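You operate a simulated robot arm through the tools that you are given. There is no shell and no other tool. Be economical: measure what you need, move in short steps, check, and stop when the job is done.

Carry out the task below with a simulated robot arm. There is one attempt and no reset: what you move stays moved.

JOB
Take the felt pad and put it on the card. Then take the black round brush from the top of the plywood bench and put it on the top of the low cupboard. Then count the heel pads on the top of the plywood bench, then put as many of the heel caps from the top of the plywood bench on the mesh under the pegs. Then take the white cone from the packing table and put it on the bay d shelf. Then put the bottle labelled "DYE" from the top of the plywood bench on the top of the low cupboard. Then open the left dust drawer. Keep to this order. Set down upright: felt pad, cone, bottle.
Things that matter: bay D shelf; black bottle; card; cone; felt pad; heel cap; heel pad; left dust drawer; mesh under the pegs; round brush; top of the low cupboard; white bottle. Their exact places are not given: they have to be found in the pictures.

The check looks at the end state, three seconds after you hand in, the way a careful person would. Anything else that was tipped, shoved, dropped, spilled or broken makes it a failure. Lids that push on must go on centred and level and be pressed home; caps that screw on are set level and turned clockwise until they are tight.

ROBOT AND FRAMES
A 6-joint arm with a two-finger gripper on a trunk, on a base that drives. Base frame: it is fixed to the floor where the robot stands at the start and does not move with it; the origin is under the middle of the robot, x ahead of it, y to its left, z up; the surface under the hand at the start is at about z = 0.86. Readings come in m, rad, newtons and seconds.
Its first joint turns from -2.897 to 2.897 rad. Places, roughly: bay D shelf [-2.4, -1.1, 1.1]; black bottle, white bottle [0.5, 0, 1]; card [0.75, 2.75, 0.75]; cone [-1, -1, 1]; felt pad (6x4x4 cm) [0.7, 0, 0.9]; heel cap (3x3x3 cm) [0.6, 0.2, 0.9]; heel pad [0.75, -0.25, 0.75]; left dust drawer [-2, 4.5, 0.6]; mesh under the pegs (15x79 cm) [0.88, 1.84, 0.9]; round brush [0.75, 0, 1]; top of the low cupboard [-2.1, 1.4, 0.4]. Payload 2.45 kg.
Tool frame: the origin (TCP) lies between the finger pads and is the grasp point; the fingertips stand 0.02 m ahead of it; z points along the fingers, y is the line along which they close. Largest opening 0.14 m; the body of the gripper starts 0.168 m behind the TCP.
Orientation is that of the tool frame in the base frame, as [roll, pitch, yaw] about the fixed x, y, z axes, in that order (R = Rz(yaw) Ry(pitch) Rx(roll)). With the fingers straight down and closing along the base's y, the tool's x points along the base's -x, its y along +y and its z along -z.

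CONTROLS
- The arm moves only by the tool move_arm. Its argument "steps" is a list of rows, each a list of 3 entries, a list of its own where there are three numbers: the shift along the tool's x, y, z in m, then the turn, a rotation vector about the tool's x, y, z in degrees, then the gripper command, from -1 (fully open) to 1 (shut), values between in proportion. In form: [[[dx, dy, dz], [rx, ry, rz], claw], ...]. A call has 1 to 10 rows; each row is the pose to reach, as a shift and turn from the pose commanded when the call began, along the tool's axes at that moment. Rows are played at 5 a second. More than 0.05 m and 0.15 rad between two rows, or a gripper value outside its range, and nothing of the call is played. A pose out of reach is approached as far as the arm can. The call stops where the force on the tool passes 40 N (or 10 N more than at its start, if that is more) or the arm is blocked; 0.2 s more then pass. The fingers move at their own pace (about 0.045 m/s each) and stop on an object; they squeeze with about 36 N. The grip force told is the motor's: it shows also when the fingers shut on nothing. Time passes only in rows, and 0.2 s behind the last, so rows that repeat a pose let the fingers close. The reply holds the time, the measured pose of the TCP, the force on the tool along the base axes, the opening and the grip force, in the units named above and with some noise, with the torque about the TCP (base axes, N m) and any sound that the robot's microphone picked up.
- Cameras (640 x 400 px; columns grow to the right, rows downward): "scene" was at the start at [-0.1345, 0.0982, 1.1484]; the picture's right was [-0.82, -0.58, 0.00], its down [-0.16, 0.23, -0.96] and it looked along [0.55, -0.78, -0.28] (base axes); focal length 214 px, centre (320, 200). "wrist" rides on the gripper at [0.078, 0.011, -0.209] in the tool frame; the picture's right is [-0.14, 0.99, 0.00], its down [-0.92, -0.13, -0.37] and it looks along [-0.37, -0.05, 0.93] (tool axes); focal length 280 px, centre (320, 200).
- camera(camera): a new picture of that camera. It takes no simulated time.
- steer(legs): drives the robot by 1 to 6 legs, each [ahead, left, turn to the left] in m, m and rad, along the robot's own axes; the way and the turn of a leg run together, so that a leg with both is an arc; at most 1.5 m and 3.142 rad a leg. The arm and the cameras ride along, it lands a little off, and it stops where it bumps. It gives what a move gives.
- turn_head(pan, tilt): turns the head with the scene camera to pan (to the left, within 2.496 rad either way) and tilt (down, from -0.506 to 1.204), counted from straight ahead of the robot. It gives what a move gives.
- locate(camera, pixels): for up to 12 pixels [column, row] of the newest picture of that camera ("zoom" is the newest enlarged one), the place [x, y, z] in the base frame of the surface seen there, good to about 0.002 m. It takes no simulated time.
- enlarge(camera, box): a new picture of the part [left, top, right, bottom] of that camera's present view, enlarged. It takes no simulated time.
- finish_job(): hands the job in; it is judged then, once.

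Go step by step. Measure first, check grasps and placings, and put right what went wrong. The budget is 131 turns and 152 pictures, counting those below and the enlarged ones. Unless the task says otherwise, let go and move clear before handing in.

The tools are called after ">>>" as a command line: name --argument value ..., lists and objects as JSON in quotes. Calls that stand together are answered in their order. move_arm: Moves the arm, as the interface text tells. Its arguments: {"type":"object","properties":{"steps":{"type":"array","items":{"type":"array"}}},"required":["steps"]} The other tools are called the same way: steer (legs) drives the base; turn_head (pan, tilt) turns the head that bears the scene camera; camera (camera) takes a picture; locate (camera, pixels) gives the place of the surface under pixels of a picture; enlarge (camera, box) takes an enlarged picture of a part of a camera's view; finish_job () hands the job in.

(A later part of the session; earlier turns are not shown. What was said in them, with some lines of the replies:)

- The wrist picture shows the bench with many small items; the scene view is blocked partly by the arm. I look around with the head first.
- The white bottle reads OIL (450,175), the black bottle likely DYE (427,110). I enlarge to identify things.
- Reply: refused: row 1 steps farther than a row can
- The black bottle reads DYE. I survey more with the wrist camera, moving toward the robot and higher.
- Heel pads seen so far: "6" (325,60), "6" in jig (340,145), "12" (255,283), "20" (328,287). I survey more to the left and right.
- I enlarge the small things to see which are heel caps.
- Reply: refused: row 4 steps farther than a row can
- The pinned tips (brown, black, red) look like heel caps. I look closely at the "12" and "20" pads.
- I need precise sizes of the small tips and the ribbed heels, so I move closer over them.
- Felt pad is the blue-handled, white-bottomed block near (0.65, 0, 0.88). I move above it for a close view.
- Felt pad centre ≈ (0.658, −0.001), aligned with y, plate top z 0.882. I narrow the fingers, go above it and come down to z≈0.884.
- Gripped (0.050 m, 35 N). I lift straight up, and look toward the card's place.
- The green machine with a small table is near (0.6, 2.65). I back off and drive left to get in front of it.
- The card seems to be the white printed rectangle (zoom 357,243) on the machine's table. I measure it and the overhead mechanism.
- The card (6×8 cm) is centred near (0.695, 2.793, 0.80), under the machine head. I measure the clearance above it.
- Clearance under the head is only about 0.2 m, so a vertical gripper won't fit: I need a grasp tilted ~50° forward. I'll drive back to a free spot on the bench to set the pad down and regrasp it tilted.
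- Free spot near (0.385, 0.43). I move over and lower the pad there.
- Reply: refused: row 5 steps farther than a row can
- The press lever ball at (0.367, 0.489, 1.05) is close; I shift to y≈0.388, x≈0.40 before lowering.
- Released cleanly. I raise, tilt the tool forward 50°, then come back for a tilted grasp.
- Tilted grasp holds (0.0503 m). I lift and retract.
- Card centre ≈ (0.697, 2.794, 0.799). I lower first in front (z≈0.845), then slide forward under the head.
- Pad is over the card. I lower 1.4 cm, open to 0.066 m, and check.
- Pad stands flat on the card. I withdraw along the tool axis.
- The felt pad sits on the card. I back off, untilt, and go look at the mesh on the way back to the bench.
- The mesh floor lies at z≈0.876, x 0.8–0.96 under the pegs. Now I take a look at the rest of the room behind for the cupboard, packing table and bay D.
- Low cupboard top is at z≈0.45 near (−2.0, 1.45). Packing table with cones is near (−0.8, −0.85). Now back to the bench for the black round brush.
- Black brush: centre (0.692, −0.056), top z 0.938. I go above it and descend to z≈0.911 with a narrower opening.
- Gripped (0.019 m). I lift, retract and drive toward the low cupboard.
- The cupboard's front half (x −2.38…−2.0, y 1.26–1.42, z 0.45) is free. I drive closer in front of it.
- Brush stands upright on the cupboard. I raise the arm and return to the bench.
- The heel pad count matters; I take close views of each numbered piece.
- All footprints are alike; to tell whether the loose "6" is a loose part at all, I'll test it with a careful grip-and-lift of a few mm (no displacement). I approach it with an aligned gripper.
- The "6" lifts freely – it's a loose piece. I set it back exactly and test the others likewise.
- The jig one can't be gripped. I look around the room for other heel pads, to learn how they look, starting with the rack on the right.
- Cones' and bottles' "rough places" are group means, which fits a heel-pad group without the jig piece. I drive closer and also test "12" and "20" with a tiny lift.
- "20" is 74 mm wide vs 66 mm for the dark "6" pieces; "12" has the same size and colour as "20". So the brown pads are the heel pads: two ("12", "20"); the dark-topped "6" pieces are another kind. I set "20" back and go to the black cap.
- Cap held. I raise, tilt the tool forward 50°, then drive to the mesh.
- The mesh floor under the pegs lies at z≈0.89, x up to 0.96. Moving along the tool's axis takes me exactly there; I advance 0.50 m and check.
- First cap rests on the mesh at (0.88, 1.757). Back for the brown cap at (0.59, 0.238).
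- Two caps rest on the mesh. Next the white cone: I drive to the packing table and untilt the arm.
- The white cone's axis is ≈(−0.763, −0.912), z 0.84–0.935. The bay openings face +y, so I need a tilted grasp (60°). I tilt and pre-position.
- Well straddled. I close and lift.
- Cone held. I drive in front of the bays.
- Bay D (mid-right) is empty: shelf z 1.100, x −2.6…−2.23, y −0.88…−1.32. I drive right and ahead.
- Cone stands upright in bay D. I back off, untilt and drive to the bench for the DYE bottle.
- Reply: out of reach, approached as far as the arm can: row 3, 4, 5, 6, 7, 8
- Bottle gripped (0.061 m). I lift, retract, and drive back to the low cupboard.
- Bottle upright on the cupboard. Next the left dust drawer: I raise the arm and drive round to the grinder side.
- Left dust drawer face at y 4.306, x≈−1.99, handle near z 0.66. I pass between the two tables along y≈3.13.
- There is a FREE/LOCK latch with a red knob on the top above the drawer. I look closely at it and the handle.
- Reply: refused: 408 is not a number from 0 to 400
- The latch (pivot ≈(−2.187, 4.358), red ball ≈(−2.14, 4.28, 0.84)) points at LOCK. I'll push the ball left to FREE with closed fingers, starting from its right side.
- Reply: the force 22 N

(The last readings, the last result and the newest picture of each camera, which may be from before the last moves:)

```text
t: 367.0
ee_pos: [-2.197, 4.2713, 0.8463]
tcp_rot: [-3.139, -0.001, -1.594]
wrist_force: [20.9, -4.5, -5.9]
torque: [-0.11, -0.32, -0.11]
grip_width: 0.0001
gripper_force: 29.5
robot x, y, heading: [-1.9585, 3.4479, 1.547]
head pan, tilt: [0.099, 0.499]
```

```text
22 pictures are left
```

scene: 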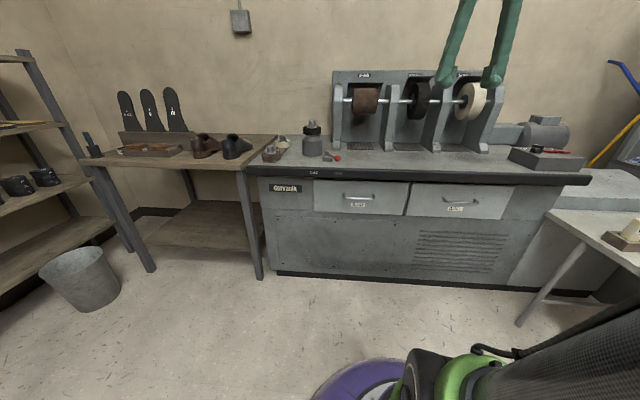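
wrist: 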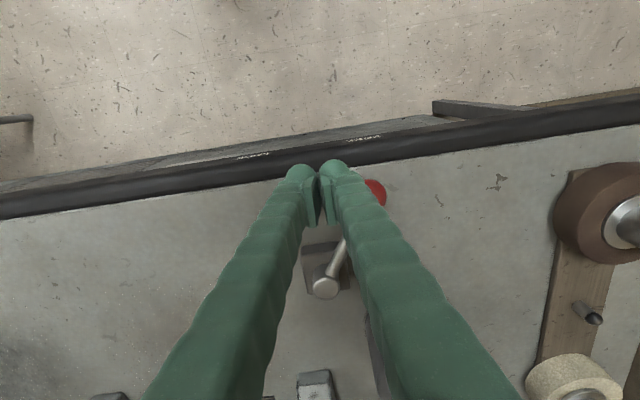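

The lever swung over and reached its stop (21 N). I back off, lift, and check it.

>>> move_arm --steps '[[[0, -0.03, 0], [0, 0, 0], 1], [[0, -0.03, -0.045], [0, 0, 0], 1], [[0, -0.03, -0.09], [0, 0, 0], 1], [[0, -0.03, -0.13], [0, 0, 0], 1], [[0.04, -0.04, -0.15], [0, 0, 0], 1], [[0.08, -0.05, -0.17], [0, 0, 0], 1], [[0.12, -0.06, -0.18], [0, 0, 0], 1], [[0.16, -0.06, -0.18], [0, 0, 0], 1], [[0.2, -0.06, -0.18], [0, 0, 0], 1]]'

>>> enlarge --camera "scene" --box '[290, 130, 400, 215]'

```text
t: 369.0
ee_pos: [-2.1454, 4.0697, 1.0294]
tcp_rot: [3.142, 0.001, -1.591]
wrist_force: [0.2, 1.1, -0.3]
torque: [-0.07, -0.01, 0.05]
grip_width: 0.0
gripper_force: 29.3
robot x, y, heading: [-1.9577, 3.4516, 1.55]
head pan, tilt: [0.099, 0.499]
```

```text
4.71 times, centred on (345, 172) of scene
```

zoom: 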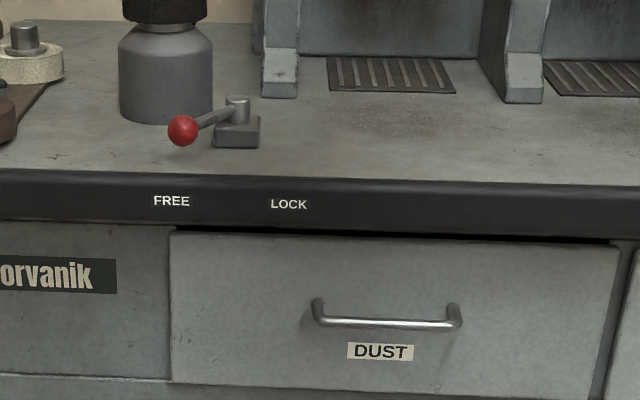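

Latch is at FREE. The handle bar is at y 4.262, z 0.648, x centre −2.03, under the top's overhang: I need a near-horizontal tool closing vertically. First tilt 80°.

>>> move_arm --steps '[[[0.005, -0.0115, 0.028], [0, -8, 0], 0.2], [[0.01, -0.023, 0.056], [0, -16, 0], 0.2], [[0.015, -0.0345, 0.084], [0, -24, 0], 0.2], [[0.02, -0.046, 0.112], [0, -32, 0], 0.2], [[0.025, -0.0575, 0.14], [0, -40, 0], 0.2], [[0.03, -0.069, 0.168], [0, -48, 0], 0.2], [[0.035, -0.08, 0.196], [0, -56, 0], 0.2], [[0.04, -0.092, 0.224], [0, -64, 0], 0.2], [[0.045, -0.1035, 0.252], [0, -72, 0], 0.2], [[0.05, -0.115, 0.28], [0, -80, 0], 0.2]]'

>>> move_arm --steps '[[[0, 0, 0], [0, 0, 8.5], 0.2], [[0, 0, 0], [0, 0, 17], 0.2], [[0, 0, 0], [0, 0, 25.5], 0.2], [[0, 0, 0], [0, 0, 34], 0.2], [[0, 0, 0], [0, 0, 42.5], 0.2], [[0, 0, 0], [0, 0, 51], 0.2], [[0, 0, 0], [0, 0, 59.5], 0.2], [[0, 0, 0], [0, 0, 68], 0.2], [[0, 0, 0], [0, 0, 76.5], 0.2], [[0, 0, 0], [0, 0, 85], 0.2]]'

>>> camera --camera "wrist"

>>> camera --camera "scene"

```text
t: 371.2
ee_pos: [-2.0313, 4.0113, 0.7546]
tcp_rot: [3.141, 1.394, -1.587]
wrist_force: [2.5, -5.5, -2.8]
torque: [0.82, 0.07, 0.36]
grip_width: 0.0559
gripper_force: 0.0
robot x, y, heading: [-1.9599, 3.4504, 1.551]
head pan, tilt: [0.099, 0.499]
```

```text
t: 373.4
ee_pos: [-2.0311, 4.0179, 0.7496]
tcp_rot: [1.749, 0.083, 3.139]
wrist_force: [-0.7, -0.5, 0.2]
torque: [0.0, 0.02, 0.0]
grip_width: 0.0559
gripper_force: 0.1
robot x, y, heading: [-1.9559, 3.4486, 1.551]
head pan, tilt: [0.099, 0.499]
```

```text
20 pictures are left
```

wrist: 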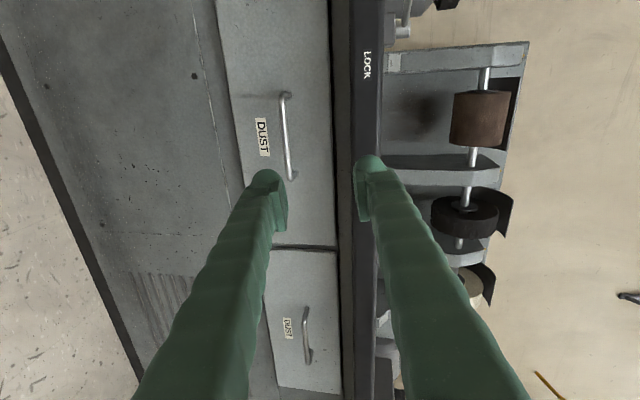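

```text
19 pictures are left
```

scene: 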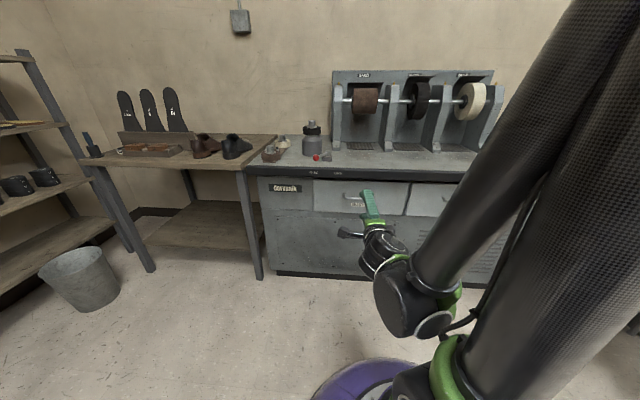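

>>> move_arm --steps '[[[0.003, -0.028, 0.037], [0, 0, 0], 0.2], [[0.006, -0.055, 0.074], [0, 0, 0], 0.2], [[0.008, -0.0755, 0.1152], [0, 0, 0], 0.2], [[0.008, -0.071, 0.15], [0, 0, 0], 0.2], [[0.009, -0.066, 0.19], [0, 0, 0], 0.2]]'

>>> camera --camera "wrist"

```text
t: 374.6
ee_pos: [-2.039, 4.2161, 0.7064]
tcp_rot: [1.752, 0.087, 3.138]
wrist_force: [0.4, -1.1, 0.3]
torque: [-0.01, 0.0, 0.02]
grip_width: 0.056
gripper_force: 0.0
out of reach, approached as far as the arm can: row 1, 2, 3, 4, 5
robot x, y, heading: [-1.957, 3.4495, 1.548]
head pan, tilt: [0.099, 0.499]
```

```text
18 pictures are left
```

wrist: 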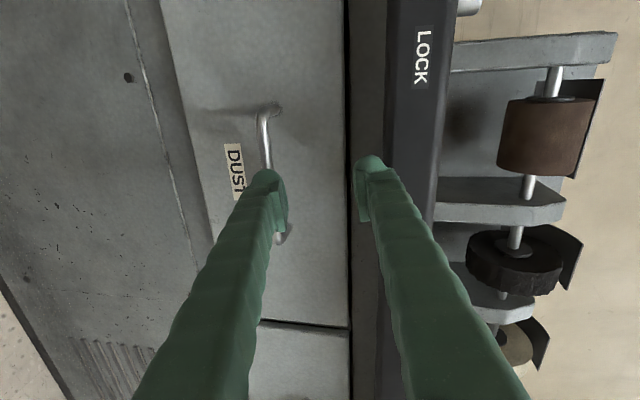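

The arm can't get lower at this pitch; I reduce the tilt by 20° (pitch down) and descend to the handle height.

>>> move_arm --steps '[[[0, 0, -0.01], [7, 0, 0], 0.1], [[-0.002, -0.01, -0.016], [14, 0, 0], 0.1], [[-0.0045, -0.02, -0.014], [21, 0, 0], 0.1], [[-0.0045, -0.04, -0.01], [21, 0, 0], 0.1], [[-0.0045, -0.0577, -0.006], [21, 0, 0], 0.1]]'

>>> camera --camera "wrist"

```text
t: 375.8
ee_pos: [-2.0272, 4.201, 0.6537]
tcp_rot: [2.112, 0.088, 3.138]
wrist_force: [-0.5, -0.9, -0.3]
torque: [0.01, 0.01, 0.01]
grip_width: 0.063
gripper_force: 0.1
robot x, y, heading: [-1.9554, 3.4526, 1.555]
head pan, tilt: [0.099, 0.499]
```

```text
17 pictures are left
```

wrist: 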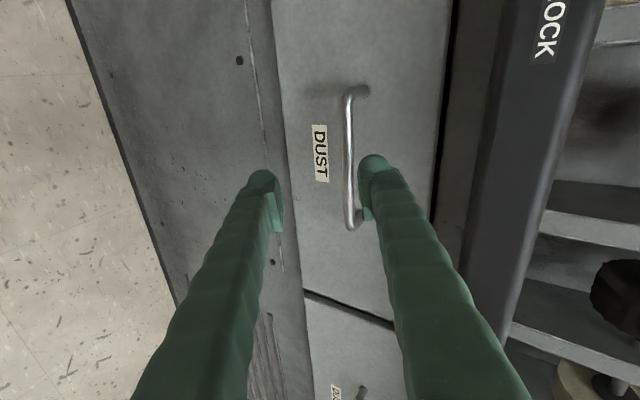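

>>> move_arm --steps '[[[0.003, 0.013, 0.0], [0, 0, 0], 0.35], [[0.003, 0.026, 0.0], [0, 0, 0], 0.43], [[0.003, 0.026, 0.02], [0, 0, 0], 0.43], [[0.003, 0.026, 0.04], [0, 0, 0], 0.43], [[0.003, 0.026, 0.052], [0, 0, 0], 0.43]]'

>>> camera --camera "wrist"

```text
t: 377.0
ee_pos: [-2.0292, 4.2588, 0.6486]
tcp_rot: [2.112, 0.085, 3.136]
wrist_force: [-0.2, 0.2, -0.1]
torque: [0.03, -0.02, -0.01]
grip_width: 0.04
gripper_force: 0.0
robot x, y, heading: [-1.9609, 3.4493, 1.553]
head pan, tilt: [0.099, 0.499]
```

```text
16 pictures are left
```

wrist: 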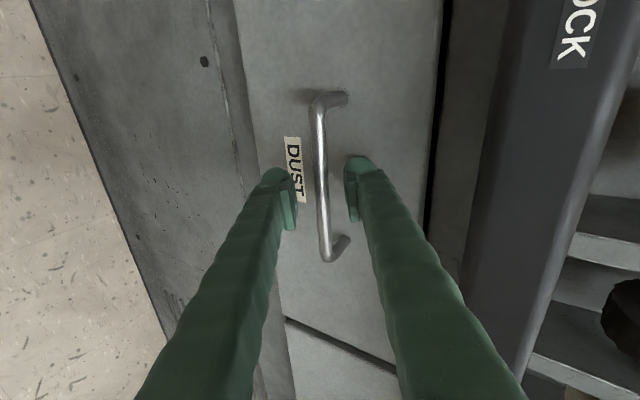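

The bar lies between the fingers. I close on it and pull by driving the base back.

>>> move_arm --steps '[[[0, 0, 0], [0, 0, 0], 0.8], [[0, 0, 0], [0, 0, 0], 1], [[0, 0, 0], [0, 0, 0], 1], [[0, 0, 0], [0, 0, 0], 1]]'

>>> steer --legs '[[-0.1, 0, 0]]'

>>> camera --camera "scene"

```text
t: 378.0
ee_pos: [-2.0296, 4.2579, 0.6489]
tcp_rot: [2.109, 0.085, 3.137]
wrist_force: [0.4, 3.3, 35.0]
torque: [0.35, 0.87, -0.41]
grip_width: 0.0125
gripper_force: 39.6
robot x, y, heading: [-1.957, 3.456, 1.548]
head pan, tilt: [0.099, 0.499]
```

```text
t: 378.7
ee_pos: [-2.0302, 4.2566, 0.6491]
tcp_rot: [2.109, 0.086, 3.136]
wrist_force: [0.0, -0.1, 8.3]
torque: [0.08, 0.87, -0.44]
grip_width: 0.0121
gripper_force: 39.2
robot x, y, heading: [-1.9613, 3.449, 1.551]
head pan, tilt: [0.099, 0.499]
stopped in leg 1: the force on the tool passed its limit at 47 N (the readings are from after the stop); the commanded pose is now the measured one
```

```text
15 pictures are left
```

scene: 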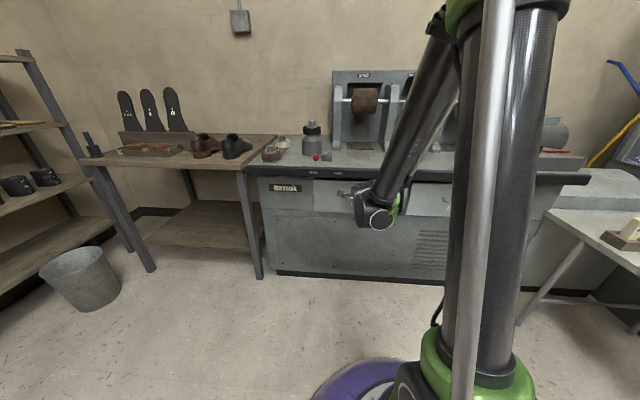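

A preloaded vertical force tripped the limit; it has settled now. I pull gently with the arm first.

>>> move_arm --steps '[[[0, -0.0026, -0.0043], [0, 0, 0], 1], [[0, -0.0052, -0.0086], [0, 0, 0], 1], [[0, -0.0077, -0.0129], [0, 0, 0], 1], [[0, -0.0129, -0.0214], [0, 0, 0], 1], [[0, -0.018, -0.03], [0, 0, 0], 1]]'

>>> camera --camera "wrist"

```text
t: 379.9
ee_pos: [-2.03, 4.2206, 0.6504]
tcp_rot: [2.11, 0.086, 3.135]
wrist_force: [1.5, -2.1, -1.4]
torque: [-0.04, 0.78, -0.53]
grip_width: 0.0123
gripper_force: 38.6
robot x, y, heading: [-1.9577, 3.4507, 1.55]
head pan, tilt: [0.099, 0.499]
```

```text
14 pictures are left
```

wrist: 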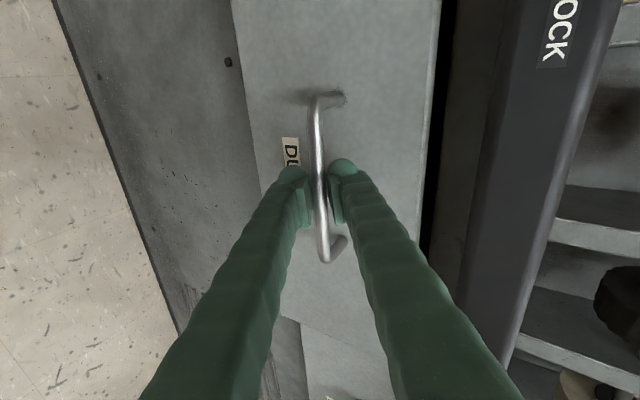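

The drawer slides. I keep pulling by driving back.

>>> steer --legs '[[-0.12, 0, 0]]'

>>> steer --legs '[[-0.1, 0, 0]]'

>>> camera --camera "scene"

```text
t: 381.1
ee_pos: [-2.0308, 4.1001, 0.651]
tcp_rot: [2.11, 0.086, 3.136]
wrist_force: [36.3, 2.0, -4.2]
torque: [-0.02, 0.49, -0.99]
grip_width: 0.012
gripper_force: 39.0
robot x, y, heading: [-1.9619, 3.3291, 1.548]
head pan, tilt: [0.099, 0.499]
```

```text
t: 382.3
ee_pos: [-2.03, 4.0001, 0.6502]
tcp_rot: [2.109, 0.088, 3.132]
wrist_force: [20.5, 3.4, -1.7]
torque: [-0.01, 0.62, -0.77]
grip_width: 0.0122
gripper_force: 39.0
robot x, y, heading: [-1.961, 3.233, 1.552]
head pan, tilt: [0.099, 0.499]
```

```text
13 pictures are left
```

scene: 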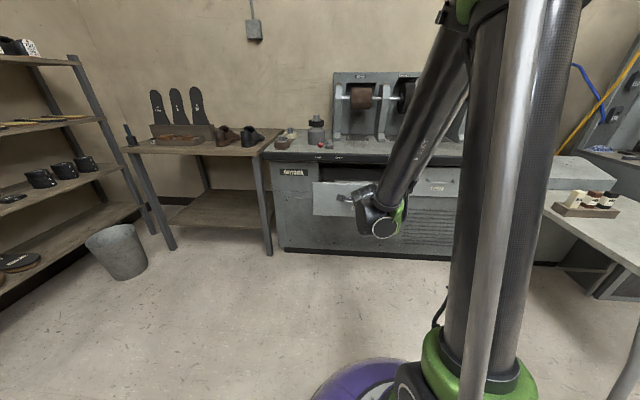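

>>> steer --legs '[[-0.08, 0, 0]]'

>>> move_arm --steps '[[[0, 0, 0], [0, 0, 0], 0.6], [[0, 0, 0], [0, 0, 0], 0.3], [[0, 0, -0.005], [0, 0, 0], 0.3], [[0, 0, -0.04], [0, 0, 0], 0.3], [[0, 0, -0.085], [0, 0, 0], 0.3], [[0, 0, -0.13], [0, 0, 0], 0.3], [[0, 0.03, -0.16], [0, 0, 0], 0.3]]'

>>> camera --camera "wrist"

>>> camera --camera "scene"

```text
t: 383.4
ee_pos: [-2.0301, 3.9215, 0.6505]
tcp_rot: [2.11, 0.088, 3.133]
wrist_force: [5.8, 2.5, -0.5]
torque: [0.02, 0.72, -0.6]
grip_width: 0.0124
gripper_force: 39.0
robot x, y, heading: [-1.966, 3.1486, 1.545]
head pan, tilt: [0.099, 0.499]
```

```text
t: 384.9
ee_pos: [-2.0433, 3.7998, 0.7583]
tcp_rot: [2.11, 0.087, 3.129]
wrist_force: [-0.5, 0.5, 0.5]
torque: [-0.09, 0.02, 0.01]
grip_width: 0.0491
gripper_force: 0.0
robot x, y, heading: [-1.9643, 3.1451, 1.546]
head pan, tilt: [0.099, 0.499]
```

```text
12 pictures are left
```

wrist: 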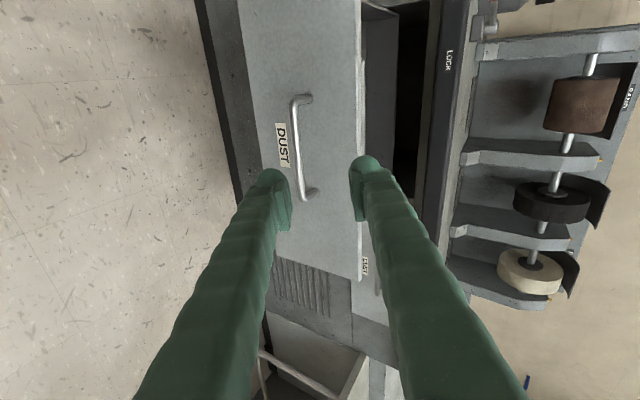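

```text
11 pictures are left
```

scene: 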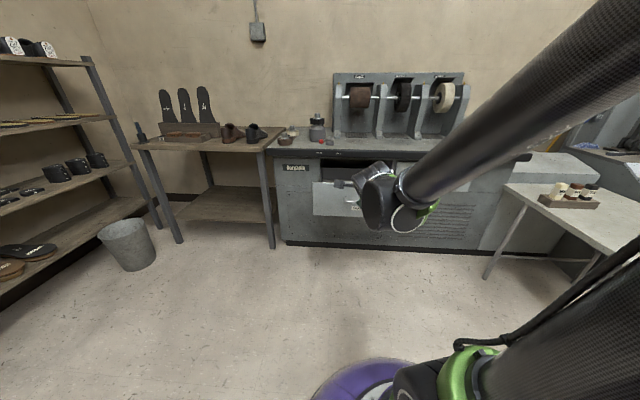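

The drawer stands about 0.34 m open, and the hand is clear of it. Everything is placed, so I hand in.

>>> finish_job

```text
The job is handed in.
```

I did all six steps in order and handed the job in; the one part I'm not certain of is the heel pad count. I counted two heel pads, "12" and "20", so I put two heel caps (black and brown) on the mesh under the pegs. I took the two smaller dark-topped "6" pieces as a different kind and left them out.

- **Felt pad:** it stands upright on the card.
- **Black brush and DYE bottle:** both stand on the low cupboard.
- **White cone:** it stands upright in bay D.
- **Left dust drawer:** it is open about 0.34 m. I first moved its latch from LOCK to FREE.

While counting, I lifted the loose "6" and the "20" a few millimetres and set each back where it was.
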